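You operate a simulated robot arm through the tools that you are given. There is no shell and no other tool. Be economical: measure what you need, move in short steps, check, and stop when the job is done.

Carry out the task below with a simulated two-armed robot. There is one attempt and no reset: what you move stays moved.

Task
Pump the caged tyre up to the figure on the pressure card.
Fine: shut and latch the cage door before you open the tyre valve; shut the valve after. Where these are worked on the way, their far stop is far enough and under half their travel is too little: tyre valve.
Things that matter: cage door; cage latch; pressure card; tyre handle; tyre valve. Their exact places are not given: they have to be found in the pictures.

It is judged by the outcome, as a careful person would: the job done as asked, and still so three seconds after it is handed in. It fails if anything else is knocked over, pushed out of place, dropped, spilled or broken.

Robot
Two 7-joint arms with fingered hands on one trunk, on a base that drives. Base frame: it is fixed to the floor where the robot stands at the start and does not move with it; the origin is under the middle of the robot, x ahead of it, y to its left, z up. Readings come in mm, rad, newtons and seconds.
The left shoulder is at the start at [70, 172, 1327], the right one opposite. Places, roughly: cage door [900, 0, 1100]; cage latch [1100, -200, 1300]; pressure card [1200, -100, 1300]; tyre handle [1200, -400, 1200]; tyre valve [1100, -400, 1000]. Payload 5 kg a hand.
The TCP of each hand is the grasp point between the finger pads, 43 mm short of the fingertips. In the tool frame z runs along the fingers and y along their closing line. Largest opening 144 mm; the body of the gripper starts 50 mm behind the TCP. The gripper is a hand of 5 fingers: y runs from the thumb to the fingers, the wrist lies at [-21, -124, -221] in the tool frame.
Orientation is that of the tool frame in the base frame, as a unit quaternion [w, x, y, z]. With the fingers straight down and the wrist toward the robot, the tool's x, y and z point along [0, 1, 0], [1, 0, 0] and [0, 0, -1] of the base frame.

Tools
- The arms move only by the tool send_rows. It takes "left_series", "right_series" or both (then of equal length, played together; a hand with none holds still); each is a list of rows, each an object of numbers (a shift or turn left out is 0): "dx", "dy", "dz": the shift along the base's x, y, z in units of 100 mm (1.0 is 100 mm); "rx", "ry", "rz": the turn, a rotation vector about the base's x, y, z in units of 90 degrees (1.0 is 90 degrees). In form: [{"dx": .., "dy": .., "dz": .., "rx": .., "ry": .., "rz": ..}, ...]. A call has 1 to 8 rows; each row is the pose to reach, as a shift and turn from the pose commanded when the call began. A call with a number of a shift or a turn outside -1 to 1 is refused whole. A row lasts 0.2 s, in which the tool goes at most 50 mm and 0.15 rad; a call with a longer step from one row to the next is refused whole. A pose out of reach is approached as far as the arm can. The call stops where the force on the tool passes 90 N (or 10 N more than at its start, if that is more) or the arm is blocked; 0.2 s more then pass. In this call time passes only in rows, and 0.2 s behind the last. It gives the time, the measured TCP pose, the force on the tool (base axes), the opening and the grip force at its end, in the units of the frame above (readings bear some noise), with the torque about the TCP (base axes, N m) and any sound that the robot's microphone picked up.
- Cameras (640 x 400 px; columns grow to the right, rows downward): "scene" is now at [135.4, -23.1, 1582.1]; the picture's right is [-0.36, -0.93, 0.00], its down [-0.31, 0.12, -0.94] and it looks along [0.88, -0.34, -0.33] (base axes); focal length 214 px, centre (320, 200). "left" rides on the left gripper at [-86, -108, -168] in its tool frame; the picture's right is [-0.80, -0.28, 0.53], its down [0.54, -0.73, 0.42] and it looks along [0.27, 0.63, 0.73] (tool axes); focal length 275 px, centre (320, 200). "right" rides on the right gripper at [86, -108, -168] in its tool frame; the picture's right is [-0.80, 0.28, -0.53], its down [-0.54, -0.73, 0.42] and it looks along [-0.27, 0.63, 0.73] (tool axes); focal length 275 px, centre (320, 200).
- get_image(camera): a new picture of that camera. The clock stands still meanwhile.
- slide_trunk(by): slides the trunk up (or, below 0, down) by that many mm; the arms and the scene camera ride with it, the base frame stays. It gives what a move gives, with no picture.
- steer(legs): drives the robot by 1 to 6 legs, each [ahead, left, turn to the left] in mm, mm and rad, along the robot's own axes; the way and the turn of a leg run together, so that a leg with both is an arc; at most 1500 mm and 3.142 rad a leg. The arms and the cameras ride along, it lands a little off, and it stops where it bumps. It gives what a move gives.
- finger_targets(index, middle, ring, little, thumb_bend, thumb_turn, hand): sets how far each is bent, from 0 (flat) to 1 (curled in); at 0.3 the hand is open as for a grip, at 0.7 the pads meet at the TCP. One left out holds its place. A second passes; each finger stops where it meets its share of the squeeze, and holds until it gets a number again. It is the only way to open and close the hand. It gives what a move gives, with no picture; readings hold the bend of each and the force on index, middle, ring, little, thumb and palm. thumb_turn goes from beside the hand (0) to across from the fingers (1), as for a grip.
- head_to(pan, tilt): turns the head with the scene camera to pan (to the left, within 1.501 rad either way) and tilt (down, from -0.506 to 1.204), counted from straight ahead of the robot. It gives what a move gives.
- probe_pixels(camera, pixels): for up to 12 pixels [column, row] of the newest picture of that camera ("zoom" is the newest enlarged one), the place [x, y, z] in the base frame of the surface seen there, good to about 3 mm, but the place of the scene camera against the robot may be out by one fixed shift of up to 12 mm in any direction. The clock stands still meanwhile.
- close_up(camera, box): a new picture of the part [left, top, right, bottom] of that camera's present view, enlarged. The clock stands still meanwhile.
- close_job(): hands the job in; it is judged then, once.

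Work in short steps. Measure before you move; look again where a grasp or a placing could have gone wrong, and mend it. You have 80 turns and 70 pictures in all, those below and enlarged ones among them. Open the grippers and draw the arms clear of the work before you hand the job in, unless the task says otherwise; then end with one line.

The tools are called as name(argument=value, ...) on one line, values as JSON. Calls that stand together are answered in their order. send_rows: Moves the arms, as the interface text tells. Its arguments: {"type":"object","properties":{"left_series":{"type":"array"},"right_series":{"type":"array"}},"required":[]} The other tools are called the same way: slide_trunk (by) slides the trunk up or down; finger_targets (index, middle, ring, little, thumb_bend, thumb_turn, hand) moves the fingers one by one; steer (legs) drives the base; head_to (pan, tilt) turns the head that bears the scene camera; get_image (camera) takes a picture; probe_pixels (camera, pixels) gives the place of the surface under pixels of a picture; close_up (camera, box) takes an enlarged picture of a part of a camera's view; close_job () hands the job in.

At the start:

```text
time_s: 0.0
left_ee_pos: [771.8, 156.0, 1655.2]
left_orientation: [0.0, 0.707, 0.707, 0.0]
left_force: [-0.8, -0.4, -0.9]
left_moment: [-0.01, 0.03, 0.01]
left_width: 143.6
left_gripper_force: 0.0
left_shape: jaw
left_bend: [0.3, 0.3, 0.3, 0.3, 0.3, 0.98]
left_finger forces: [0.0, 0.1, 0.1, 0.0, 0.0, 0.0]
right_ee_pos: [555.1, -496.6, 1661.9]
right_orientation: [0.001, 0.707, 0.707, 0.0]
right_force: [0.3, 0.0, 0.1]
right_moment: [0.02, 0.0, -0.01]
right_width: 144.0
right_gripper_force: 0.1
right_shape: jaw
right_bend: [0.3, 0.3, 0.3, 0.3, 0.3, 0.98]
right_finger forces: [0.0, 0.0, 0.1, 0.1, 0.0, 0.0]
trunk travel left (down, up): [-425.0, 515.0]
robot x, y, heading: [-3.9, 5.1, -0.004]
head pan, tilt: [-0.372, 0.335]
```

scene: 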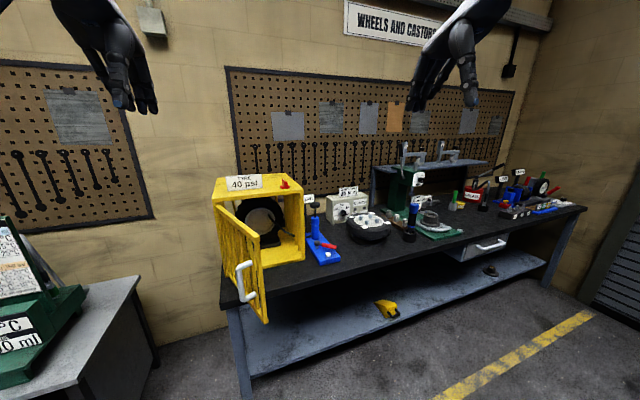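
right: 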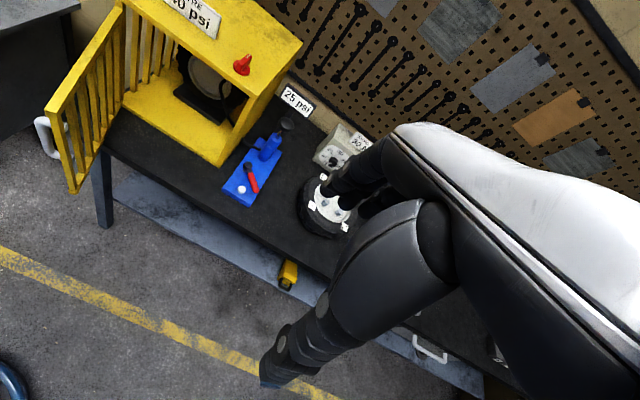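
left: 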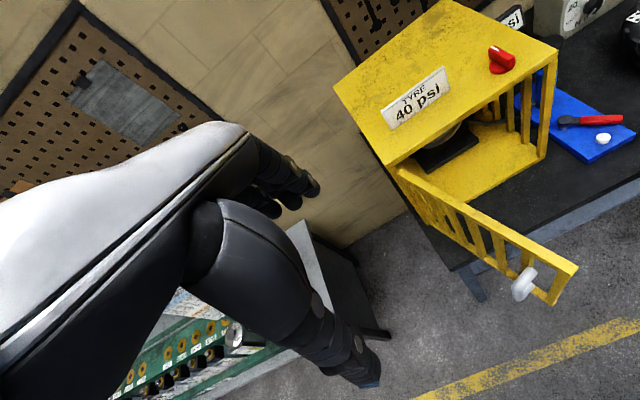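

The yellow cage has an open door with a white handle, a red knob on its roof, and a blue pump with a red handle beside it. I enlarge these areas to identify parts.

close_up(camera="scene", box=[200, 160, 400, 330])

close_up(camera="left", box=[330, 0, 640, 310])

close_up(camera="right", box=[30, 0, 390, 250])

```text
2.35 times, centred on (300, 245) of scene
```

zoom: 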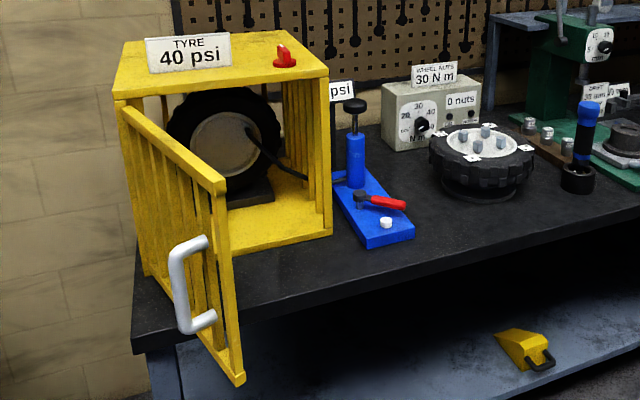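

```text
1.29 times, centred on (485, 155) of left
```

zoom: 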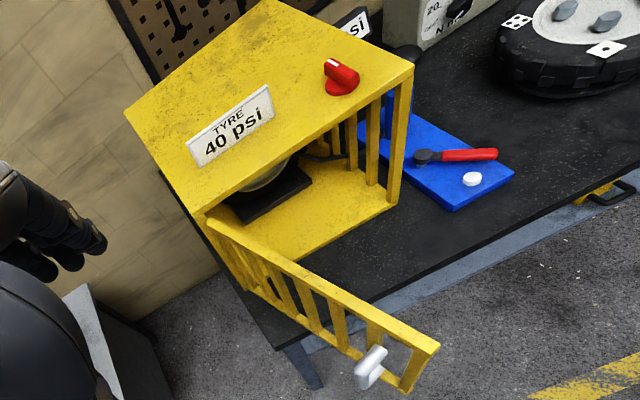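

```text
1.60 times, centred on (210, 125) of right
```

zoom: 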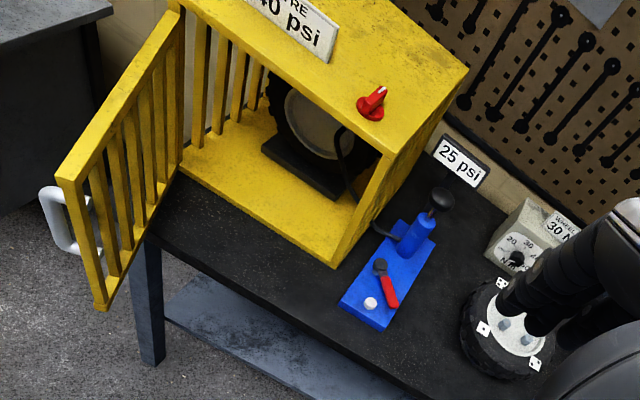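

I probe key points in the enlarged right-camera picture.

probe_pixels(camera="zoom", pixels=[[370, 114], [377, 94], [440, 195], [416, 238], [380, 266], [386, 285], [392, 303], [370, 303], [42, 205], [62, 176], [388, 153], [188, 5]])

probe_pixels(camera="left", pixels=[[498, 70], [494, 52], [504, 62], [396, 166], [556, 52], [578, 268], [548, 304], [522, 285], [565, 120], [603, 119], [602, 138], [540, 160]])

probe_pixels(camera="scene", pixels=[[288, 180], [288, 187], [248, 268], [242, 297], [316, 208], [312, 245], [325, 245], [301, 190], [269, 240], [271, 318], [220, 204], [238, 263]])

```text
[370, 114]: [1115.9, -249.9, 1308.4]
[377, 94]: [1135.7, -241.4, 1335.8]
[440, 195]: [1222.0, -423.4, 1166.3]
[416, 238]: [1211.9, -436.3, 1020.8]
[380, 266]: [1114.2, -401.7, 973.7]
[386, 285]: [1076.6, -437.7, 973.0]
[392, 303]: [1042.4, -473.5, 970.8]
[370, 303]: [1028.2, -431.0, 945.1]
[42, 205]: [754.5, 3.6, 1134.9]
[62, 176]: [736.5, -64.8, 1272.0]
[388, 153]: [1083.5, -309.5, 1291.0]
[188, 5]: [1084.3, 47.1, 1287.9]
```

```text
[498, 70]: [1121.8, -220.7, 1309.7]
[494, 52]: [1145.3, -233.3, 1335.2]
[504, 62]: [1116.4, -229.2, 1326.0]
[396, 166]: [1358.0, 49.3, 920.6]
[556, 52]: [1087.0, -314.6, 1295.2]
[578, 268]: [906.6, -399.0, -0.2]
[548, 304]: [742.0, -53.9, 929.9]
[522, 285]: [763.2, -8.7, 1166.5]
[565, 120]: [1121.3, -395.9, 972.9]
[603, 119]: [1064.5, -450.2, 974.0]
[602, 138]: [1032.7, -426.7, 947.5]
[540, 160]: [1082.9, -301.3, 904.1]
```

```text
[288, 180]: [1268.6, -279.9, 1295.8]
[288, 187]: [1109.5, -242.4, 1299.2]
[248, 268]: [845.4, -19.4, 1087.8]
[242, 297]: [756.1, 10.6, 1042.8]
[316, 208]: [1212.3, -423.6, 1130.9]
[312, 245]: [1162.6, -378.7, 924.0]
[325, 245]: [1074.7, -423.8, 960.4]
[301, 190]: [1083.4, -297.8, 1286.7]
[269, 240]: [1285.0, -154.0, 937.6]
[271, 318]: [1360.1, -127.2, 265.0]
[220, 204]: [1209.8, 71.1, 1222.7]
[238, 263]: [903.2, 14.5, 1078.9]
```

Door hinge is near (1085, 50), free end near (737, -62). I look closer at the pump, its sign, and the latch.

close_up(camera="scene", box=[290, 185, 370, 275])

close_up(camera="right", box=[210, 30, 330, 220])

close_up(camera="left", box=[460, 20, 570, 90])

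```text
4.44 times, centred on (330, 230) of scene
```

zoom: 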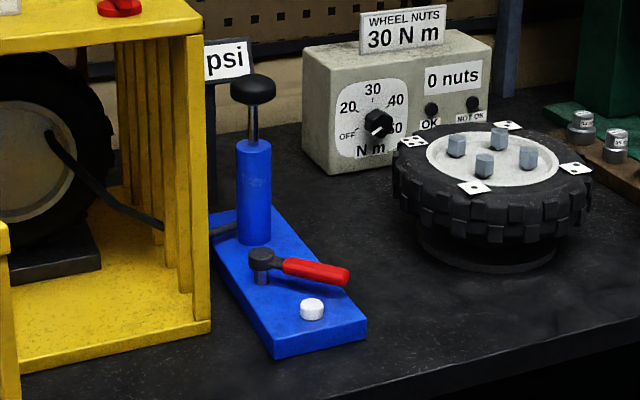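

```text
2.11 times, centred on (270, 125) of right
```

zoom: 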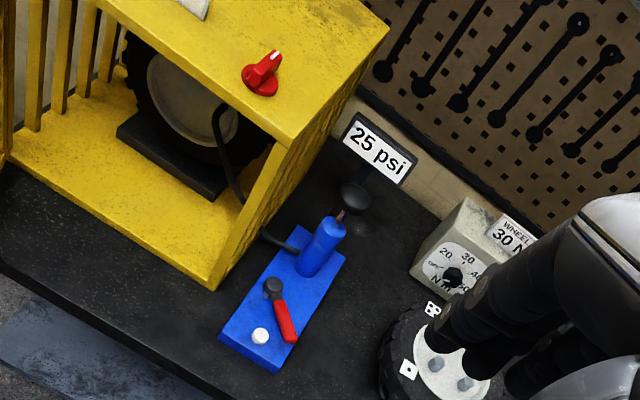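

```text
5.71 times, centred on (515, 55) of left
```

zoom: 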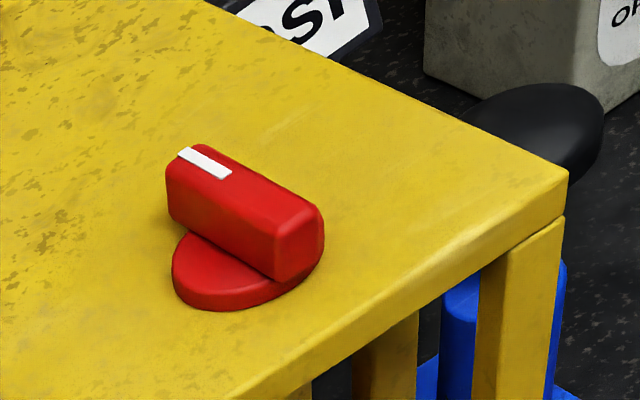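

The sign by the pump reads 25 psi (live gauge) and the card reads 40 psi. I check the table's front edge before driving closer.

get_image(camera="scene")

probe_pixels(camera="scene", pixels=[[225, 306], [300, 280], [400, 253], [250, 400], [270, 345], [390, 312], [440, 380], [490, 215]])

```text
60 pictures are left
```

scene: 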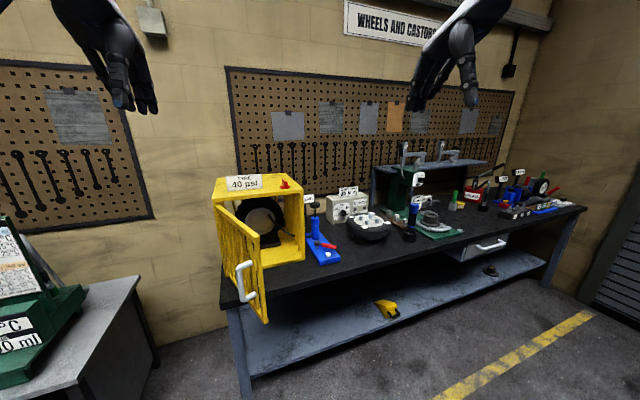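

```text
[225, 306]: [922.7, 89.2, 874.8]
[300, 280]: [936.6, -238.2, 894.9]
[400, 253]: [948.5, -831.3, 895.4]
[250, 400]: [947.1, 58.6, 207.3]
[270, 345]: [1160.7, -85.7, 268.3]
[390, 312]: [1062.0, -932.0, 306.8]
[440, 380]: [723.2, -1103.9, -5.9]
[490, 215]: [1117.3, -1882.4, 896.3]
```

Table edge is at x≈930, so I drive 300 ahead and 200 to the right; hands are high above everything.

steer(legs=[[300, -200, 0]])

head_to(pan=0.1, tilt=0.6)

get_image(camera="scene")

```text
time_s: 2.3
left_ee_pos: [1064.8, -40.8, 1657.7]
left_orientation: [0.002, 0.705, 0.709, 0.0]
left_force: [-0.3, 0.9, 0.3]
left_moment: [-0.01, -0.01, 0.01]
left_width: 143.6
left_gripper_force: 0.0
left_shape: jaw
left_bend: [0.3, 0.3, 0.3, 0.3, 0.3, 0.98]
left_finger forces: [0.0, 0.0, 0.1, 0.0, 0.1, 0.0]
right_ee_pos: [849.9, -694.0, 1663.4]
right_orientation: [0.001, 0.706, 0.708, 0.0]
right_force: [-0.4, -0.8, -0.9]
right_moment: [-0.03, -0.02, -0.03]
right_width: 143.5
right_gripper_force: 0.1
right_shape: jaw
right_bend: [0.3, 0.3, 0.3, 0.3, 0.3, 0.98]
right_finger forces: [0.0, 0.0, 0.0, 0.0, 0.0, 0.0]
trunk travel left (down, up): [-425.0, 515.0]
robot x, y, heading: [299.1, -200.1, 0.002]
head pan, tilt: [-0.372, 0.335]
```

```text
time_s: 3.2
left_ee_pos: [1068.2, -42.6, 1655.7]
left_orientation: [0.001, 0.705, 0.709, 0.001]
left_force: [1.0, 0.1, 0.7]
left_moment: [-0.03, -0.02, 0.0]
left_width: 143.7
left_gripper_force: 0.0
left_shape: jaw
left_bend: [0.3, 0.3, 0.3, 0.3, 0.3, 0.98]
left_finger forces: [0.1, 0.1, 0.0, 0.1, 0.1, 0.0]
right_ee_pos: [853.0, -696.2, 1662.5]
right_orientation: [-0.001, 0.706, 0.708, 0.0]
right_force: [-0.5, -0.9, -0.2]
right_moment: [0.03, -0.02, 0.04]
right_width: 143.8
right_gripper_force: 0.1
right_shape: jaw
right_bend: [0.3, 0.3, 0.3, 0.3, 0.3, 0.98]
right_finger forces: [0.0, 0.1, 0.0, 0.0, 0.0, 0.0]
trunk travel left (down, up): [-425.0, 515.0]
robot x, y, heading: [295.4, -199.9, 0.001]
head pan, tilt: [0.099, 0.6]
```

```text
59 pictures are left
```

scene: 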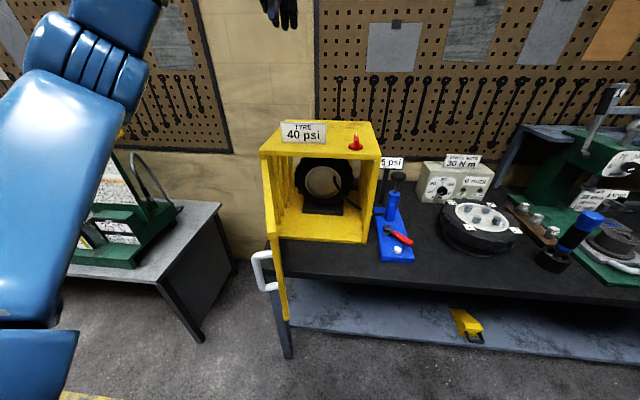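

The view is clear: door free end at (270, 190–320). I bring the left hand to the door's outer (left) side, then down to about z 1215.

send_rows(left_series=[{"dx": -0.33, "dy": 0.25}, {"dx": -0.66, "dy": 0.5}, {"dx": -1, "dy": 0.75}])

send_rows(left_series=[{"dx": -0.33, "dy": 0.25}, {"dx": -0.66, "dy": 0.5}, {"dx": -1, "dy": 0.75}])

send_rows(left_series=[{"dz": -0.45, "dy": 0.25}, {"dz": -0.75, "dy": 0.5}, {"dz": -1, "dy": 0.7}])

send_rows(left_series=[{"dz": -0.33}, {"dz": -0.66}, {"dz": -1}])

send_rows(left_series=[{"dz": -0.33}, {"dz": -0.66}, {"dz": -1}])

send_rows(left_series=[{"dz": -0.33}, {"dz": -0.66}, {"dz": -1}])

get_image(camera="scene")

```text
time_s: 4.0
left_ee_pos: [964.7, 30.2, 1653.6]
left_orientation: [0.001, 0.706, 0.708, -0.001]
left_force: [-0.9, 0.3, 0.3]
left_moment: [-0.01, -0.06, 0.05]
left_width: 144.1
left_gripper_force: 0.1
left_shape: jaw
left_bend: [0.3, 0.3, 0.3, 0.3, 0.3, 0.98]
left_finger forces: [0.0, 0.0, 0.0, 0.1, 0.1, 0.0]
right_ee_pos: [850.3, -694.2, 1663.5]
right_orientation: [0.0, 0.706, 0.709, 0.0]
right_force: [-0.8, 0.0, 1.9]
right_moment: [-0.05, -0.06, -0.04]
right_width: 143.7
right_gripper_force: 0.0
right_shape: jaw
right_bend: [0.3, 0.3, 0.3, 0.3, 0.3, 0.98]
right_finger forces: [0.0, 0.0, 0.0, 0.0, 0.0, 0.0]
trunk travel left (down, up): [-425.0, 515.0]
robot x, y, heading: [293.5, -199.2, 0.006]
head pan, tilt: [0.099, 0.6]
```

```text
time_s: 4.8
left_ee_pos: [865.7, 106.0, 1654.6]
left_orientation: [0.0, 0.706, 0.708, 0.0]
left_force: [-0.2, 0.4, 0.3]
left_moment: [0.01, -0.01, 0.05]
left_width: 143.7
left_gripper_force: 0.0
left_shape: jaw
left_bend: [0.3, 0.3, 0.3, 0.3, 0.3, 0.98]
left_finger forces: [0.1, 0.0, 0.1, 0.0, 0.1, 0.1]
right_ee_pos: [849.0, -694.5, 1663.1]
right_orientation: [0.001, 0.706, 0.708, 0.0]
right_force: [-0.8, 0.7, 0.5]
right_moment: [0.0, -0.06, -0.02]
right_width: 143.6
right_gripper_force: 0.0
right_shape: jaw
right_bend: [0.3, 0.3, 0.3, 0.3, 0.3, 0.98]
right_finger forces: [0.0, 0.0, 0.0, 0.1, 0.0, 0.1]
trunk travel left (down, up): [-425.0, 515.0]
robot x, y, heading: [295.4, -199.0, -0.001]
head pan, tilt: [0.099, 0.6]
```

```text
refused: row 1 steps farther than a row can; nothing moved
```

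```text
time_s: 5.6
left_ee_pos: [866.9, 105.9, 1554.3]
left_orientation: [0.0, 0.706, 0.708, 0.0]
left_force: [-0.3, 0.1, -0.3]
left_moment: [0.01, 0.03, -0.02]
left_width: 144.0
left_gripper_force: 0.1
left_shape: jaw
left_bend: [0.3, 0.3, 0.3, 0.3, 0.3, 0.98]
left_finger forces: [0.0, 0.0, 0.0, 0.0, 0.0, 0.0]
right_ee_pos: [852.9, -696.0, 1662.7]
right_orientation: [0.0, 0.706, 0.708, 0.0]
right_force: [1.0, 0.5, -0.1]
right_moment: [0.01, 0.02, 0.0]
right_width: 143.7
right_gripper_force: 0.2
right_shape: jaw
right_bend: [0.3, 0.3, 0.3, 0.3, 0.3, 0.98]
right_finger forces: [0.0, 0.0, 0.0, 0.1, 0.0, 0.0]
trunk travel left (down, up): [-425.0, 515.0]
robot x, y, heading: [292.3, -203.1, 0.005]
head pan, tilt: [0.099, 0.6]
```

```text
time_s: 6.4
left_ee_pos: [863.7, 111.3, 1453.6]
left_orientation: [0.0, 0.705, 0.709, -0.001]
left_force: [-1.1, -0.3, 0.5]
left_moment: [-0.02, 0.04, -0.02]
left_width: 144.0
left_gripper_force: 0.1
left_shape: jaw
left_bend: [0.3, 0.3, 0.3, 0.3, 0.3, 0.98]
left_finger forces: [0.1, 0.0, 0.0, 0.0, 0.1, 0.0]
right_ee_pos: [851.2, -695.0, 1662.1]
right_orientation: [0.0, 0.706, 0.709, 0.0]
right_force: [1.1, 1.1, -0.1]
right_moment: [-0.01, 0.0, 0.0]
right_width: 143.7
right_gripper_force: 0.1
right_shape: jaw
right_bend: [0.3, 0.3, 0.3, 0.3, 0.3, 0.98]
right_finger forces: [0.0, 0.0, 0.0, 0.0, 0.0, 0.0]
trunk travel left (down, up): [-425.0, 515.0]
robot x, y, heading: [299.1, -196.3, -0.0]
head pan, tilt: [0.099, 0.6]
```

```text
time_s: 7.2
left_ee_pos: [865.9, 108.1, 1353.7]
left_orientation: [0.0, 0.705, 0.709, -0.001]
left_force: [0.1, 0.3, 0.3]
left_moment: [-0.01, 0.02, -0.04]
left_width: 144.1
left_gripper_force: 0.0
left_shape: jaw
left_bend: [0.3, 0.3, 0.3, 0.3, 0.3, 0.98]
left_finger forces: [0.0, 0.0, 0.0, 0.0, 0.0, 0.0]
right_ee_pos: [852.1, -694.1, 1663.2]
right_orientation: [0.0, 0.706, 0.709, 0.0]
right_force: [-0.6, -0.3, -0.2]
right_moment: [-0.03, 0.03, -0.02]
right_width: 143.7
right_gripper_force: 0.1
right_shape: jaw
right_bend: [0.3, 0.3, 0.3, 0.3, 0.3, 0.98]
right_finger forces: [0.0, 0.0, 0.0, 0.0, 0.0, 0.0]
trunk travel left (down, up): [-425.0, 515.0]
robot x, y, heading: [296.7, -202.2, 0.004]
head pan, tilt: [0.099, 0.6]
```

```text
58 pictures are left
```

scene: 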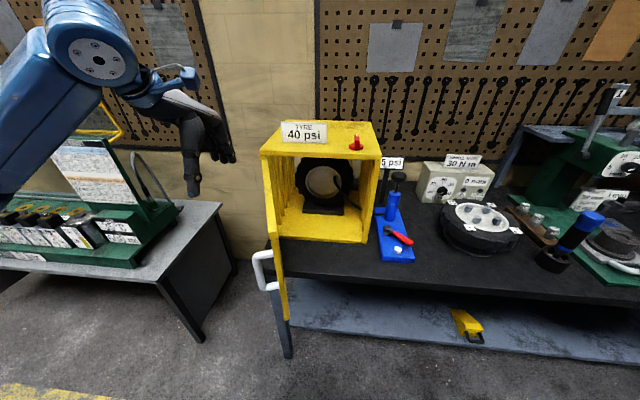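

Hand is left of the door at (866, 108). I lower it to z≈1215 and then push in -y, watching for contact.

send_rows(left_series=[{"dz": -0.35}, {"dz": -0.7}, {"dz": -1}])

send_rows(left_series=[{"dz": -0.2}, {"dz": -0.38}, {"dz": -0.38, "dy": -0.3}, {"dz": -0.38, "dy": -0.6}, {"dz": -0.38, "dy": -0.9}])

get_image(camera="scene")

```text
time_s: 8.0
left_ee_pos: [865.9, 106.7, 1256.5]
left_orientation: [-0.001, 0.706, 0.709, 0.0]
left_force: [-0.4, -0.6, -0.6]
left_moment: [-0.02, 0.02, -0.01]
left_width: 144.0
left_gripper_force: 0.1
left_shape: jaw
left_bend: [0.3, 0.3, 0.3, 0.3, 0.3, 0.98]
left_finger forces: [0.0, 0.0, 0.0, 0.0, 0.0, 0.1]
right_ee_pos: [851.8, -696.0, 1662.5]
right_orientation: [0.0, 0.706, 0.708, -0.001]
right_force: [0.2, 0.0, 0.1]
right_moment: [0.03, -0.01, 0.01]
right_width: 143.8
right_gripper_force: 0.1
right_shape: jaw
right_bend: [0.3, 0.3, 0.3, 0.3, 0.3, 0.98]
right_finger forces: [0.0, 0.0, 0.1, 0.0, 0.0, 0.0]
trunk travel left (down, up): [-425.0, 515.0]
robot x, y, heading: [297.5, -200.5, 0.003]
head pan, tilt: [0.099, 0.6]
```

```text
time_s: 9.2
left_ee_pos: [867.9, 16.3, 1218.6]
left_orientation: [0.0, 0.705, 0.709, 0.0]
left_force: [0.3, -0.2, -0.4]
left_moment: [0.02, 0.02, -0.01]
left_width: 143.4
left_gripper_force: 0.0
left_shape: jaw
left_bend: [0.3, 0.3, 0.3, 0.3, 0.3, 0.98]
left_finger forces: [0.1, 0.0, 0.1, 0.0, 0.1, 0.0]
right_ee_pos: [852.7, -695.3, 1663.0]
right_orientation: [0.0, 0.705, 0.709, 0.0]
right_force: [-0.1, 0.1, 0.1]
right_moment: [0.04, -0.01, 0.03]
right_width: 143.8
right_gripper_force: 0.1
right_shape: jaw
right_bend: [0.3, 0.3, 0.3, 0.3, 0.3, 0.98]
right_finger forces: [0.0, 0.1, 0.1, 0.1, 0.0, 0.0]
trunk travel left (down, up): [-425.0, 515.0]
robot x, y, heading: [296.0, -199.7, 0.002]
head pan, tilt: [0.099, 0.6]
```

```text
57 pictures are left
```

scene: 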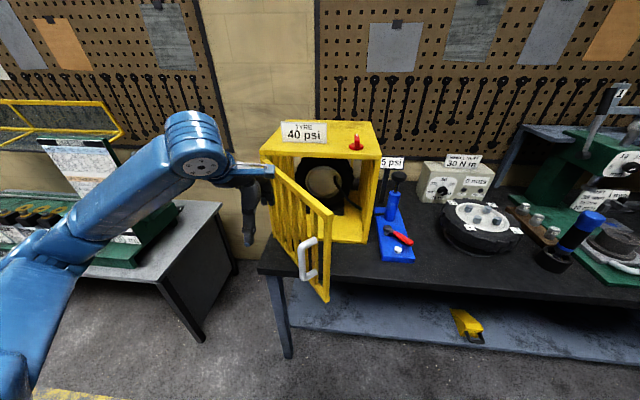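

The door swings freely. I continue along the arc, -y then increasingly +x.

send_rows(left_series=[{"dx": 0.05, "dy": -0.3}, {"dx": 0.15, "dy": -0.6}, {"dx": 0.3, "dy": -0.9}, {"dx": 0.5, "dy": -1}])

get_image(camera="scene")

```text
time_s: 10.2
left_ee_pos: [920.0, -83.7, 1216.0]
left_orientation: [-0.001, 0.705, 0.709, 0.0]
left_force: [0.4, -0.7, -0.3]
left_moment: [0.01, 0.01, -0.01]
left_width: 144.0
left_gripper_force: 0.1
left_shape: jaw
left_bend: [0.3, 0.3, 0.3, 0.3, 0.3, 0.98]
left_finger forces: [0.1, 0.0, 0.0, 0.0, 0.0, 0.1]
right_ee_pos: [852.6, -695.8, 1661.8]
right_orientation: [0.0, 0.706, 0.708, 0.0]
right_force: [0.8, -0.7, -0.8]
right_moment: [0.0, 0.01, 0.02]
right_width: 143.7
right_gripper_force: 0.0
right_shape: jaw
right_bend: [0.3, 0.3, 0.3, 0.3, 0.3, 0.98]
right_finger forces: [0.0, 0.1, 0.0, 0.0, 0.1, 0.1]
trunk travel left (down, up): [-425.0, 515.0]
robot x, y, heading: [294.4, -203.3, 0.003]
head pan, tilt: [0.099, 0.6]
```

```text
56 pictures are left
```

scene: 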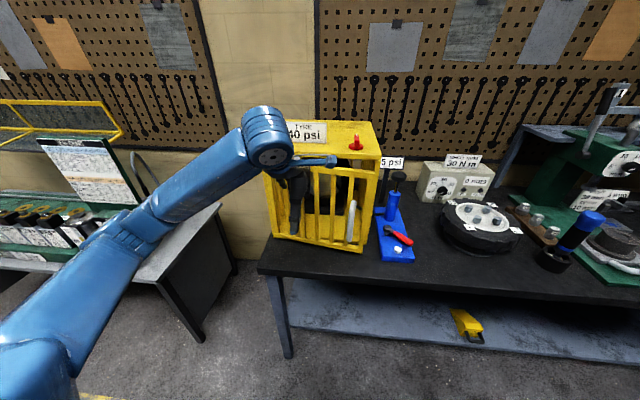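

The door looks nearly shut. I push gently on in +x until it meets resistance, then look closely.

send_rows(left_series=[{"dx": 0.2, "dy": -0.15}, {"dx": 0.4, "dy": -0.3}, {"dx": 0.55, "dy": -0.4}])

close_up(camera="scene", box=[240, 110, 420, 270])

```text
time_s: 11.0
left_ee_pos: [967.0, -120.4, 1217.7]
left_orientation: [0.001, 0.706, 0.708, 0.0]
left_force: [-24.4, 6.1, 1.6]
left_moment: [-0.15, -0.85, 1.0]
left_width: 142.3
left_gripper_force: 0.1
left_shape: jaw
left_bend: [0.3, 0.36, 0.3, 0.3, 0.3, 0.98]
left_finger forces: [0.0, 25.2, 0.1, 0.0, 0.0, 0.1]
right_ee_pos: [844.2, -692.6, 1667.6]
right_orientation: [0.002, 0.705, 0.709, 0.002]
right_force: [-0.7, 0.0, 1.3]
right_moment: [-0.03, -0.08, -0.04]
right_width: 143.5
right_gripper_force: 0.1
right_shape: jaw
right_bend: [0.3, 0.3, 0.3, 0.3, 0.3, 0.98]
right_finger forces: [0.0, 0.0, 0.0, 0.0, 0.0, 0.0]
trunk travel left (down, up): [-425.0, 515.0]
robot x, y, heading: [296.1, -200.6, 0.004]
head pan, tilt: [0.099, 0.6]
```

```text
2.50 times, centred on (330, 190) of scene
```

zoom: 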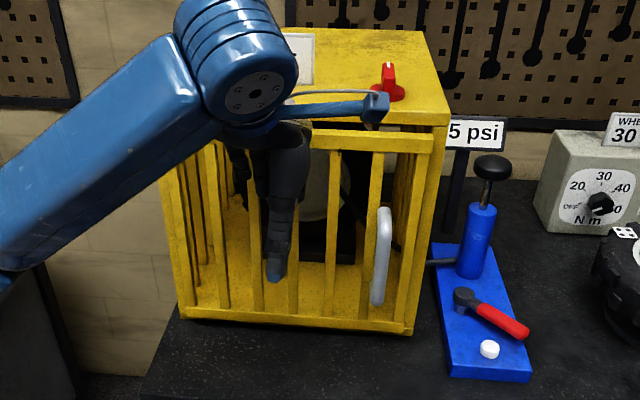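

Force of 24 N shows the door is against its stop. I draw the left hand back the way of the door's normal and check that it stays shut.

send_rows(left_series=[{"dx": -0.35}, {"dx": -0.7}, {"dx": -1}])

send_rows(left_series=[{"dx": -0.3, "dy": 0.3}, {"dx": -0.6, "dy": 0.6}, {"dx": -0.8, "dy": 0.9}])

send_rows(left_series=[{"dy": 0.4}, {"dy": 0.7}, {"dy": 1}])

close_up(camera="scene", box=[240, 110, 420, 270])

probe_pixels(camera="zoom", pixels=[[390, 70], [390, 90], [378, 100], [416, 133], [425, 118], [490, 165], [463, 298], [492, 318], [518, 330], [488, 348], [170, 130], [445, 112]])

```text
time_s: 11.8
left_ee_pos: [872.4, -123.8, 1214.3]
left_orientation: [0.0, 0.705, 0.709, 0.0]
left_force: [0.0, 0.8, -0.4]
left_moment: [-0.02, -0.02, 0.01]
left_width: 144.0
left_gripper_force: 0.0
left_shape: jaw
left_bend: [0.3, 0.3, 0.3, 0.3, 0.3, 0.98]
left_finger forces: [0.1, 0.0, 0.0, 0.0, 0.1, 0.1]
right_ee_pos: [850.2, -695.0, 1663.0]
right_orientation: [0.001, 0.706, 0.708, 0.0]
right_force: [-0.3, -0.7, 0.3]
right_moment: [0.03, 0.0, -0.02]
right_width: 143.7
right_gripper_force: 0.0
right_shape: jaw
right_bend: [0.3, 0.3, 0.3, 0.3, 0.3, 0.98]
right_finger forces: [0.0, 0.1, 0.0, 0.1, 0.0, 0.0]
trunk travel left (down, up): [-425.0, 515.0]
robot x, y, heading: [294.5, -203.4, 0.006]
head pan, tilt: [0.099, 0.6]
```

```text
time_s: 12.6
left_ee_pos: [809.6, -36.2, 1225.7]
left_orientation: [-0.001, 0.706, 0.708, -0.001]
left_force: [-0.1, 0.7, -0.6]
left_moment: [-0.03, 0.04, 0.0]
left_width: 143.8
left_gripper_force: 0.1
left_shape: jaw
left_bend: [0.3, 0.3, 0.3, 0.3, 0.3, 0.98]
left_finger forces: [0.0, 0.0, 0.1, 0.0, 0.0, 0.1]
left hand out of reach, approached as far as the arm can: row 3
right_ee_pos: [852.2, -695.7, 1663.2]
right_orientation: [0.0, 0.706, 0.709, 0.0]
right_force: [-0.8, 0.0, -0.1]
right_moment: [0.04, -0.01, 0.0]
right_width: 143.6
right_gripper_force: 0.1
right_shape: jaw
right_bend: [0.3, 0.3, 0.3, 0.3, 0.3, 0.98]
right_finger forces: [0.1, 0.1, 0.1, 0.0, 0.0, 0.1]
trunk travel left (down, up): [-425.0, 515.0]
robot x, y, heading: [297.1, -202.3, 0.003]
head pan, tilt: [0.099, 0.6]
```

```text
time_s: 13.4
left_ee_pos: [813.0, 63.1, 1224.0]
left_orientation: [-0.001, 0.706, 0.708, -0.001]
left_force: [-0.5, -0.4, -0.1]
left_moment: [0.01, 0.01, 0.01]
left_width: 143.9
left_gripper_force: 0.1
left_shape: jaw
left_bend: [0.3, 0.3, 0.3, 0.3, 0.3, 0.98]
left_finger forces: [0.0, 0.0, 0.0, 0.0, 0.0, 0.0]
left hand out of reach, approached as far as the arm can: row 1, 2, 3
right_ee_pos: [850.0, -696.4, 1663.6]
right_orientation: [0.001, 0.706, 0.708, 0.001]
right_force: [0.4, 0.9, 0.3]
right_moment: [0.01, -0.01, 0.03]
right_width: 143.7
right_gripper_force: 0.0
right_shape: jaw
right_bend: [0.3, 0.3, 0.3, 0.3, 0.3, 0.98]
right_finger forces: [0.0, 0.0, 0.0, 0.1, 0.0, 0.0]
trunk travel left (down, up): [-425.0, 515.0]
robot x, y, heading: [295.5, -202.4, 0.003]
head pan, tilt: [0.099, 0.6]
```

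```text
2.50 times, centred on (330, 190) of scene
```

zoom: 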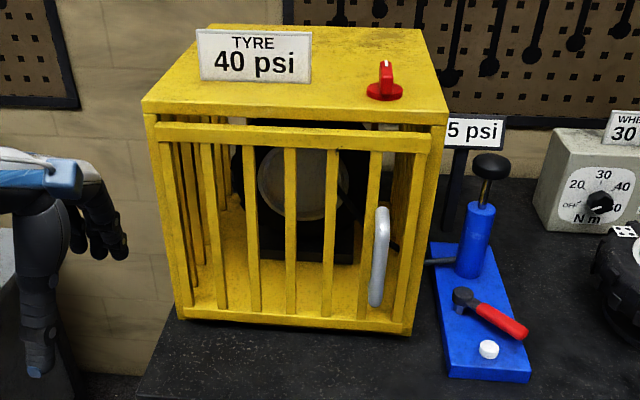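

```text
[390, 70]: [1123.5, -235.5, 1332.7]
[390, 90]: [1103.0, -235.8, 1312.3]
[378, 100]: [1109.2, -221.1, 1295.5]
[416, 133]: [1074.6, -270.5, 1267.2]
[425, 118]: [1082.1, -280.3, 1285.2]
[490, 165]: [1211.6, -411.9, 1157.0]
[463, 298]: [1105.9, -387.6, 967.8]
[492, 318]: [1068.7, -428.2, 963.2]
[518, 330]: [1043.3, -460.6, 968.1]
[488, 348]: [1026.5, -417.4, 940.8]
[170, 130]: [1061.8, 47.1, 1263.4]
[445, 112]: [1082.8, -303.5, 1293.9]
```

The door stays shut. Knob centre is about (1123, -241), fin along x, top at z≈1338. I bring the right hand above it, turned +90° about z so that the fingers close across the fin.

send_rows(right_series=[{"dx": 0.18, "dy": 0.3, "rz": 0.067}, {"dx": 0.36, "dy": 0.6, "rz": 0.134}, {"dx": 0.54, "dy": 0.91, "rz": 0.2}])

send_rows(right_series=[{"dx": 0.18, "dy": 0.3, "rz": 0.067}, {"dx": 0.36, "dy": 0.6, "rz": 0.134}, {"dx": 0.54, "dy": 0.91, "rz": 0.2}])

send_rows(right_series=[{"dx": 0.18, "dy": 0.3, "rz": 0.067}, {"dx": 0.36, "dy": 0.6, "rz": 0.134}, {"dx": 0.54, "dy": 0.91, "rz": 0.2}])

send_rows(right_series=[{"dx": 0.18, "dy": 0.3, "rz": 0.067}, {"dx": 0.36, "dy": 0.6, "rz": 0.134}, {"dx": 0.54, "dy": 0.91, "rz": 0.2}])

send_rows(right_series=[{"dx": 0.18, "dy": 0.3, "rz": 0.067}, {"dx": 0.36, "dy": 0.6, "rz": 0.134}, {"dx": 0.54, "dy": 0.91, "rz": 0.2}])

send_rows(right_series=[{"dz": -0.33}, {"dz": -0.66}, {"dz": -1}])

send_rows(right_series=[{"dz": -0.33}, {"dz": -0.66}, {"dz": -1}])

get_image(camera="scene")

get_image(camera="right")

```text
time_s: 14.2
left_ee_pos: [816.1, 63.7, 1224.3]
left_orientation: [-0.001, 0.706, 0.708, -0.001]
left_force: [0.6, -0.4, 0.0]
left_moment: [0.0, 0.04, 0.0]
left_width: 143.8
left_gripper_force: 0.2
left_shape: jaw
left_bend: [0.3, 0.3, 0.3, 0.3, 0.3, 0.98]
left_finger forces: [0.0, 0.0, 0.1, 0.0, 0.0, 0.0]
right_ee_pos: [905.6, -601.8, 1663.0]
right_orientation: [0.0, 0.586, 0.811, 0.0]
right_force: [0.5, 0.8, 0.3]
right_moment: [-0.01, 0.04, 0.04]
right_width: 143.5
right_gripper_force: 0.0
right_shape: jaw
right_bend: [0.3, 0.3, 0.3, 0.3, 0.3, 0.98]
right_finger forces: [0.1, 0.0, 0.0, 0.0, 0.0, 0.0]
trunk travel left (down, up): [-425.0, 515.0]
robot x, y, heading: [295.8, -200.5, 0.0]
head pan, tilt: [0.099, 0.6]
```

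```text
time_s: 15.0
left_ee_pos: [815.8, 63.1, 1224.3]
left_orientation: [0.0, 0.705, 0.709, -0.002]
left_force: [0.2, -0.6, 0.2]
left_moment: [0.0, 0.02, -0.01]
left_width: 143.9
left_gripper_force: 0.0
left_shape: jaw
left_bend: [0.3, 0.3, 0.3, 0.3, 0.3, 0.98]
left_finger forces: [0.0, 0.0, 0.1, 0.0, 0.0, 0.0]
right_ee_pos: [958.4, -511.7, 1662.8]
right_orientation: [0.0, 0.451, 0.892, 0.0]
right_force: [0.2, -0.2, -0.6]
right_moment: [0.0, 0.02, 0.03]
right_width: 143.9
right_gripper_force: 0.0
right_shape: jaw
right_bend: [0.3, 0.3, 0.3, 0.3, 0.3, 0.98]
right_finger forces: [0.1, 0.1, 0.0, 0.0, 0.1, 0.0]
trunk travel left (down, up): [-425.0, 515.0]
robot x, y, heading: [298.1, -200.5, 0.004]
head pan, tilt: [0.099, 0.6]
```

```text
time_s: 15.8
left_ee_pos: [816.2, 64.4, 1224.4]
left_orientation: [-0.001, 0.706, 0.708, -0.003]
left_force: [1.4, -0.1, -0.7]
left_moment: [-0.01, 0.05, -0.01]
left_width: 144.0
left_gripper_force: 0.1
left_shape: jaw
left_bend: [0.3, 0.3, 0.3, 0.3, 0.3, 0.98]
left_finger forces: [0.0, 0.1, 0.1, 0.0, 0.0, 0.0]
right_ee_pos: [1015.2, -424.6, 1662.3]
right_orientation: [-0.001, 0.308, 0.951, 0.0]
right_force: [-0.2, 0.5, 1.6]
right_moment: [-0.02, 0.01, -0.01]
right_width: 143.8
right_gripper_force: 0.1
right_shape: jaw
right_bend: [0.3, 0.3, 0.3, 0.3, 0.3, 0.98]
right_finger forces: [0.1, 0.0, 0.1, 0.0, 0.0, 0.1]
trunk travel left (down, up): [-425.0, 515.0]
robot x, y, heading: [299.1, -197.3, 0.001]
head pan, tilt: [0.099, 0.6]
```

```text
time_s: 16.6
left_ee_pos: [812.4, 64.3, 1225.3]
left_orientation: [0.0, 0.706, 0.708, -0.001]
left_force: [-0.3, 0.6, -0.3]
left_moment: [-0.01, -0.03, -0.03]
left_width: 143.8
left_gripper_force: 0.0
left_shape: jaw
left_bend: [0.3, 0.3, 0.3, 0.3, 0.3, 0.98]
left_finger forces: [0.0, 0.1, 0.1, 0.0, 0.0, 0.0]
right_ee_pos: [998.4, -424.1, 1660.9]
right_orientation: [0.0, 0.2, 0.98, -0.001]
right_force: [-0.1, 0.7, 0.6]
right_moment: [-0.04, -0.03, -0.02]
right_width: 144.1
right_gripper_force: 0.0
right_shape: jaw
right_bend: [0.3, 0.3, 0.3, 0.3, 0.3, 0.97]
right_finger forces: [0.0, 0.0, 0.0, 0.0, 0.0, 0.0]
right hand out of reach, approached as far as the arm can: row 1, 2, 3
trunk travel left (down, up): [-425.0, 515.0]
robot x, y, heading: [299.1, -199.9, 0.006]
head pan, tilt: [0.099, 0.6]
```

```text
time_s: 17.4
left_ee_pos: [815.3, 63.9, 1223.8]
left_orientation: [-0.001, 0.705, 0.709, -0.002]
left_force: [0.1, 1.2, -0.4]
left_moment: [-0.13, 0.03, -0.02]
left_width: 144.1
left_gripper_force: 0.1
left_shape: jaw
left_bend: [0.3, 0.3, 0.3, 0.3, 0.3, 0.97]
left_finger forces: [0.0, 0.1, 0.0, 0.0, 0.0, 0.0]
right_ee_pos: [969.9, -368.9, 1628.3]
right_orientation: [0.001, 0.06, 0.998, 0.001]
right_force: [0.0, -1.8, 0.9]
right_moment: [0.21, -0.02, -0.04]
right_width: 143.8
right_gripper_force: 0.1
right_shape: jaw
right_bend: [0.3, 0.3, 0.3, 0.3, 0.3, 0.97]
right_finger forces: [0.0, 0.0, 0.0, 0.0, 0.0, 0.0]
right hand out of reach, approached as far as the arm can: row 1, 2, 3
trunk travel left (down, up): [-425.0, 515.0]
robot x, y, heading: [298.3, -204.3, 0.001]
head pan, tilt: [0.099, 0.6]
```

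```text
time_s: 18.2
left_ee_pos: [813.2, 64.4, 1224.7]
left_orientation: [-0.001, 0.705, 0.709, -0.002]
left_force: [-0.1, 0.1, 0.7]
left_moment: [-0.02, -0.01, 0.0]
left_width: 143.8
left_gripper_force: 0.1
left_shape: jaw
left_bend: [0.3, 0.3, 0.3, 0.3, 0.3, 0.97]
left_finger forces: [0.1, 0.1, 0.1, 0.0, 0.1, 0.1]
right_ee_pos: [970.9, -364.4, 1531.9]
right_orientation: [0.002, 0.045, 0.999, 0.0]
right_force: [-0.5, 0.7, 1.0]
right_moment: [-0.03, -0.05, 0.01]
right_width: 143.9
right_gripper_force: 0.0
right_shape: jaw
right_bend: [0.3, 0.3, 0.3, 0.3, 0.3, 0.97]
right_finger forces: [0.0, 0.0, 0.1, 0.0, 0.0, 0.0]
trunk travel left (down, up): [-425.0, 515.0]
robot x, y, heading: [296.4, -204.2, 0.007]
head pan, tilt: [0.099, 0.6]
```

```text
time_s: 19.0
left_ee_pos: [814.1, 62.7, 1226.5]
left_orientation: [0.0, 0.706, 0.708, -0.002]
left_force: [-0.8, -0.1, -0.5]
left_moment: [-0.01, 0.04, 0.01]
left_width: 144.0
left_gripper_force: 0.1
left_shape: jaw
left_bend: [0.3, 0.3, 0.3, 0.3, 0.3, 0.97]
left_finger forces: [0.0, 0.0, 0.0, 0.0, 0.1, 0.0]
right_ee_pos: [971.3, -365.9, 1430.4]
right_orientation: [0.0, 0.045, 0.999, 0.001]
right_force: [0.4, 0.1, 0.5]
right_moment: [0.0, -0.02, -0.03]
right_width: 144.1
right_gripper_force: 0.0
right_shape: jaw
right_bend: [0.3, 0.3, 0.3, 0.3, 0.3, 0.97]
right_finger forces: [0.1, 0.0, 0.0, 0.1, 0.0, 0.0]
trunk travel left (down, up): [-425.0, 515.0]
robot x, y, heading: [298.0, -203.2, 0.002]
head pan, tilt: [0.099, 0.6]
```

```text
53 pictures are left
```

scene: 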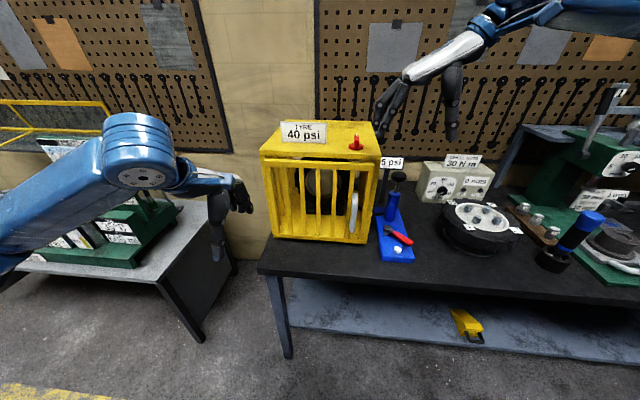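

```text
52 pictures are left
```

right: 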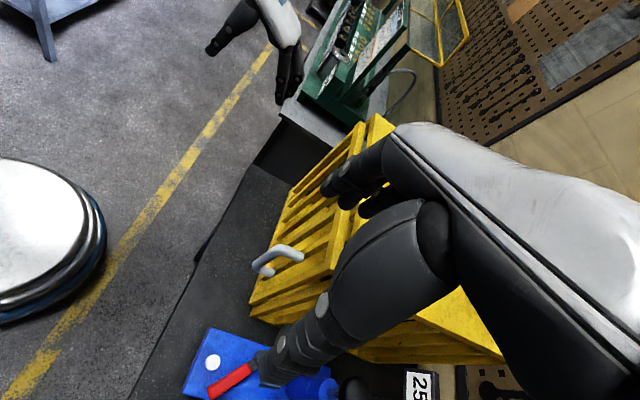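

Near the reach limit, so I drive 90 mm ahead and then move the right hand over the knob at z 1430.

steer(legs=[[90, 0, 0]])

send_rows(right_series=[{"dx": 0.2, "dy": 0.35, "rz": 0.02}, {"dx": 0.4, "dy": 0.65, "rz": 0.04}, {"dx": 0.5, "dy": 1.0, "rz": 0.06}])

get_image(camera="scene")

get_image(camera="right")

```text
time_s: 20.1
left_ee_pos: [898.5, 62.5, 1226.6]
left_orientation: [0.0, 0.706, 0.708, 0.0]
left_force: [-0.6, -0.2, -0.3]
left_moment: [-0.02, -0.05, 0.02]
left_width: 144.0
left_gripper_force: 0.1
left_shape: jaw
left_bend: [0.3, 0.3, 0.3, 0.3, 0.3, 0.97]
left_finger forces: [0.0, 0.0, 0.0, 0.0, 0.1, 0.1]
right_ee_pos: [1055.3, -366.1, 1432.5]
right_orientation: [0.001, 0.046, 0.999, 0.0]
right_force: [-1.1, -0.4, -0.1]
right_moment: [-0.01, -0.04, 0.01]
right_width: 144.1
right_gripper_force: 0.1
right_shape: jaw
right_bend: [0.3, 0.3, 0.3, 0.3, 0.3, 0.97]
right_finger forces: [0.0, 0.0, 0.1, 0.0, 0.0, 0.0]
trunk travel left (down, up): [-425.0, 515.0]
robot x, y, heading: [381.8, -202.5, -0.003]
head pan, tilt: [0.099, 0.6]
```

```text
time_s: 20.9
left_ee_pos: [907.3, 60.6, 1222.8]
left_orientation: [-0.002, 0.706, 0.708, -0.002]
left_force: [1.5, -0.5, -0.3]
left_moment: [0.06, 0.09, -0.04]
left_width: 144.0
left_gripper_force: 0.1
left_shape: jaw
left_bend: [0.3, 0.3, 0.3, 0.3, 0.3, 0.97]
left_finger forces: [0.0, 0.0, 0.0, 0.0, 0.0, 0.1]
right_ee_pos: [1112.0, -288.3, 1429.9]
right_orientation: [-0.001, 0.006, 1.0, 0.002]
right_force: [1.4, -0.9, 0.6]
right_moment: [0.1, 0.09, 0.01]
right_width: 144.0
right_gripper_force: 0.0
right_shape: jaw
right_bend: [0.3, 0.3, 0.3, 0.3, 0.3, 0.98]
right_finger forces: [0.0, 0.1, 0.0, 0.1, 0.0, 0.1]
right hand out of reach, approached as far as the arm can: row 3
trunk travel left (down, up): [-425.0, 515.0]
robot x, y, heading: [381.0, -201.6, -0.001]
head pan, tilt: [0.099, 0.6]
```

```text
51 pictures are left
```

scene: 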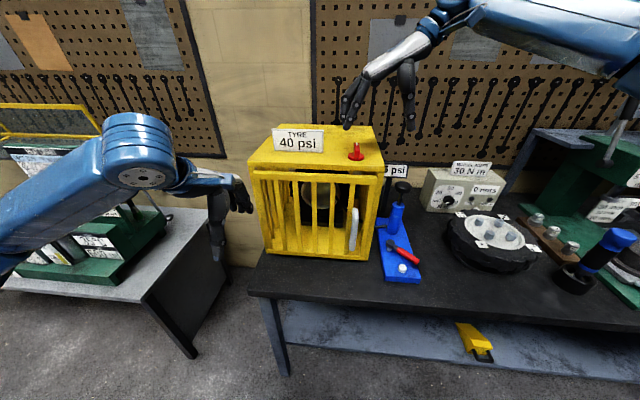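

```text
50 pictures are left
```

right: 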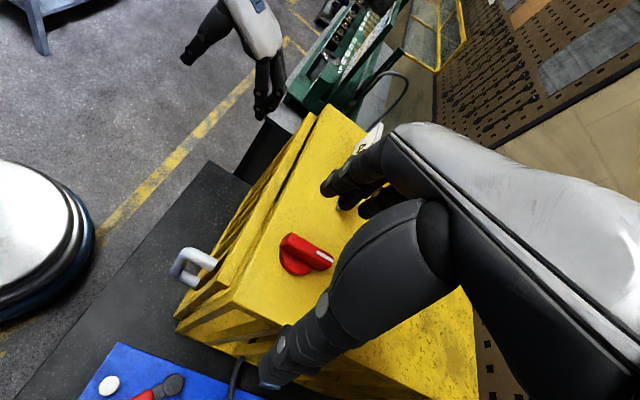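

Knob is at (305, 252) in the right picture. I probe knob and card edges to know the clearance for the fingers.

probe_pixels(camera="right", pixels=[[288, 238], [305, 248], [328, 260], [292, 268], [375, 135], [355, 155], [238, 306], [315, 118]])

probe_pixels(camera="scene", pixels=[[274, 140], [322, 140], [324, 151], [355, 150], [355, 158]])

```text
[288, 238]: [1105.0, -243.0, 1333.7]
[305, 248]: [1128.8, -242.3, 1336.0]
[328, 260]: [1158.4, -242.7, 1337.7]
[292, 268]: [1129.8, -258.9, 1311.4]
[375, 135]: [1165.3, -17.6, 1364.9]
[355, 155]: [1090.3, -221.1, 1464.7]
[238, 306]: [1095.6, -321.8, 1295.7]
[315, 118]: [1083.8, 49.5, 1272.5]
```

```text
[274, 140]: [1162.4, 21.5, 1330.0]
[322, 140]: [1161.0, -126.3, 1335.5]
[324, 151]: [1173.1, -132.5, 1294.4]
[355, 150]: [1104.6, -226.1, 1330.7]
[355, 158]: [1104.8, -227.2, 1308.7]
```

Fin spans x 1100–1162 at y≈-242.5; the card's edge at y≈-140 calls for narrowed fingers. I pre-close the hand to 0.5 and shift the base.

finger_targets(hand="right", index=0.52, middle=0.52, ring=0.52, little=0.52, thumb_bend=0.52, thumb_turn=1)

steer(legs=[[25, 60, 0]])

get_image(camera="right")

```text
time_s: 21.9
left_ee_pos: [902.0, 64.7, 1224.7]
left_orientation: [-0.001, 0.706, 0.708, -0.002]
left_force: [-0.9, -0.5, -0.3]
left_moment: [-0.05, -0.02, 0.03]
left_width: 143.6
left_gripper_force: 0.1
left_shape: jaw
left_bend: [0.3, 0.3, 0.3, 0.3, 0.3, 0.97]
left_finger forces: [0.0, 0.0, 0.1, 0.1, 0.0, 0.0]
right_ee_pos: [1106.6, -285.2, 1433.9]
right_orientation: [0.001, 0.006, 1.0, 0.0]
right_force: [0.5, 0.3, 0.0]
right_moment: [0.0, -0.01, -0.02]
right_width: 71.8
right_gripper_force: 0.1
right_shape: fingers
right_bend: [0.52, 0.52, 0.52, 0.52, 0.52, 1.0]
right_finger forces: [0.0, 0.0, 0.0, 0.0, 0.0, 0.1]
trunk travel left (down, up): [-425.0, 515.0]
robot x, y, heading: [384.5, -200.0, -0.003]
head pan, tilt: [0.099, 0.6]
```

```text
time_s: 22.9
left_ee_pos: [924.7, 113.9, 1228.2]
left_orientation: [-0.002, 0.708, 0.707, 0.001]
left_force: [-0.7, -2.0, 0.2]
left_moment: [0.13, -0.02, -0.03]
left_width: 143.7
left_gripper_force: 0.1
left_shape: jaw
left_bend: [0.3, 0.3, 0.3, 0.3, 0.3, 0.97]
left_finger forces: [0.0, 0.0, 0.0, 0.0, 0.0, 0.0]
right_ee_pos: [1129.1, -235.6, 1436.3]
right_orientation: [0.002, 0.009, 1.0, 0.003]
right_force: [-0.6, -1.5, 0.3]
right_moment: [0.15, -0.01, -0.04]
right_width: 71.6
right_gripper_force: 0.0
right_shape: fingers
right_bend: [0.52, 0.52, 0.52, 0.52, 0.52, 1.0]
right_finger forces: [0.0, 0.0, 0.0, 0.0, 0.0, 0.0]
trunk travel left (down, up): [-425.0, 515.0]
robot x, y, heading: [410.5, -144.8, -0.002]
head pan, tilt: [0.099, 0.6]
```

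```text
49 pictures are left
```

right: 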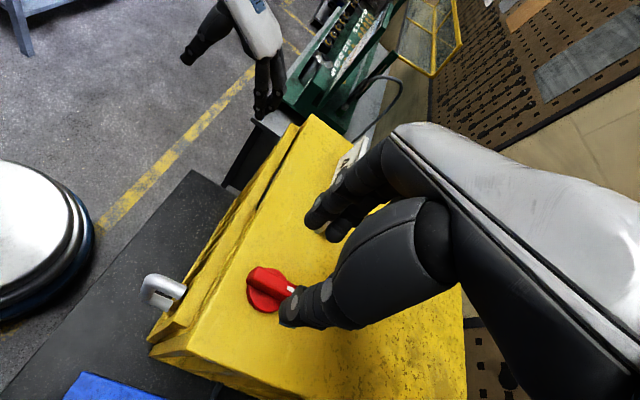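

TCP is over the fin within 7 mm. I lower 80 mm with a -6 mm y correction and look.

send_rows(right_series=[{"dz": -0.3, "dy": -0.06}, {"dz": -0.6, "dy": -0.06}, {"dz": -0.8, "dy": -0.06}])

get_image(camera="right")

close_up(camera="scene", box=[240, 50, 480, 200])

```text
time_s: 23.7
left_ee_pos: [927.9, 120.5, 1224.4]
left_orientation: [0.0, 0.708, 0.707, -0.003]
left_force: [-0.4, 0.1, -0.5]
left_moment: [-0.1, 0.0, -0.01]
left_width: 144.1
left_gripper_force: 0.1
left_shape: jaw
left_bend: [0.3, 0.3, 0.3, 0.3, 0.3, 0.98]
left_finger forces: [0.0, 0.0, 0.0, 0.0, 0.1, 0.0]
right_ee_pos: [1134.0, -233.9, 1352.8]
right_orientation: [0.0, 0.008, 1.0, 0.001]
right_force: [-0.1, 0.1, -0.2]
right_moment: [-0.05, 0.03, 0.01]
right_width: 71.3
right_gripper_force: 0.1
right_shape: fingers
right_bend: [0.52, 0.52, 0.52, 0.52, 0.52, 1.0]
right_finger forces: [0.1, 0.0, 0.1, 0.0, 0.0, 0.0]
trunk travel left (down, up): [-425.0, 515.0]
robot x, y, heading: [402.7, -144.4, -0.0]
head pan, tilt: [0.099, 0.6]
```

```text
48 pictures are left
```

right: 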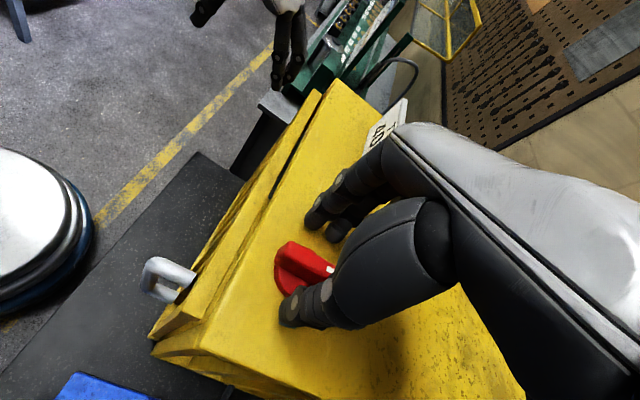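

```text
2.67 times, centred on (360, 125) of scene
```

zoom: 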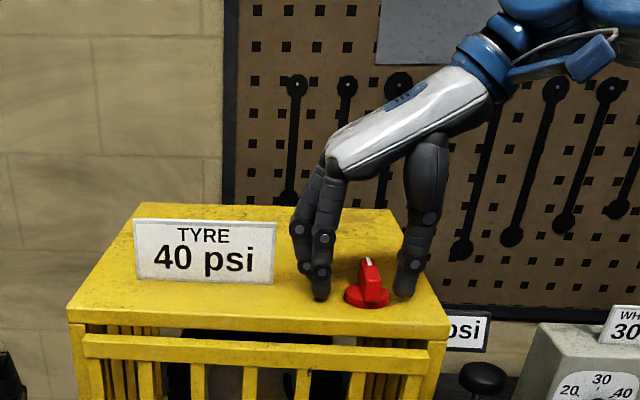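

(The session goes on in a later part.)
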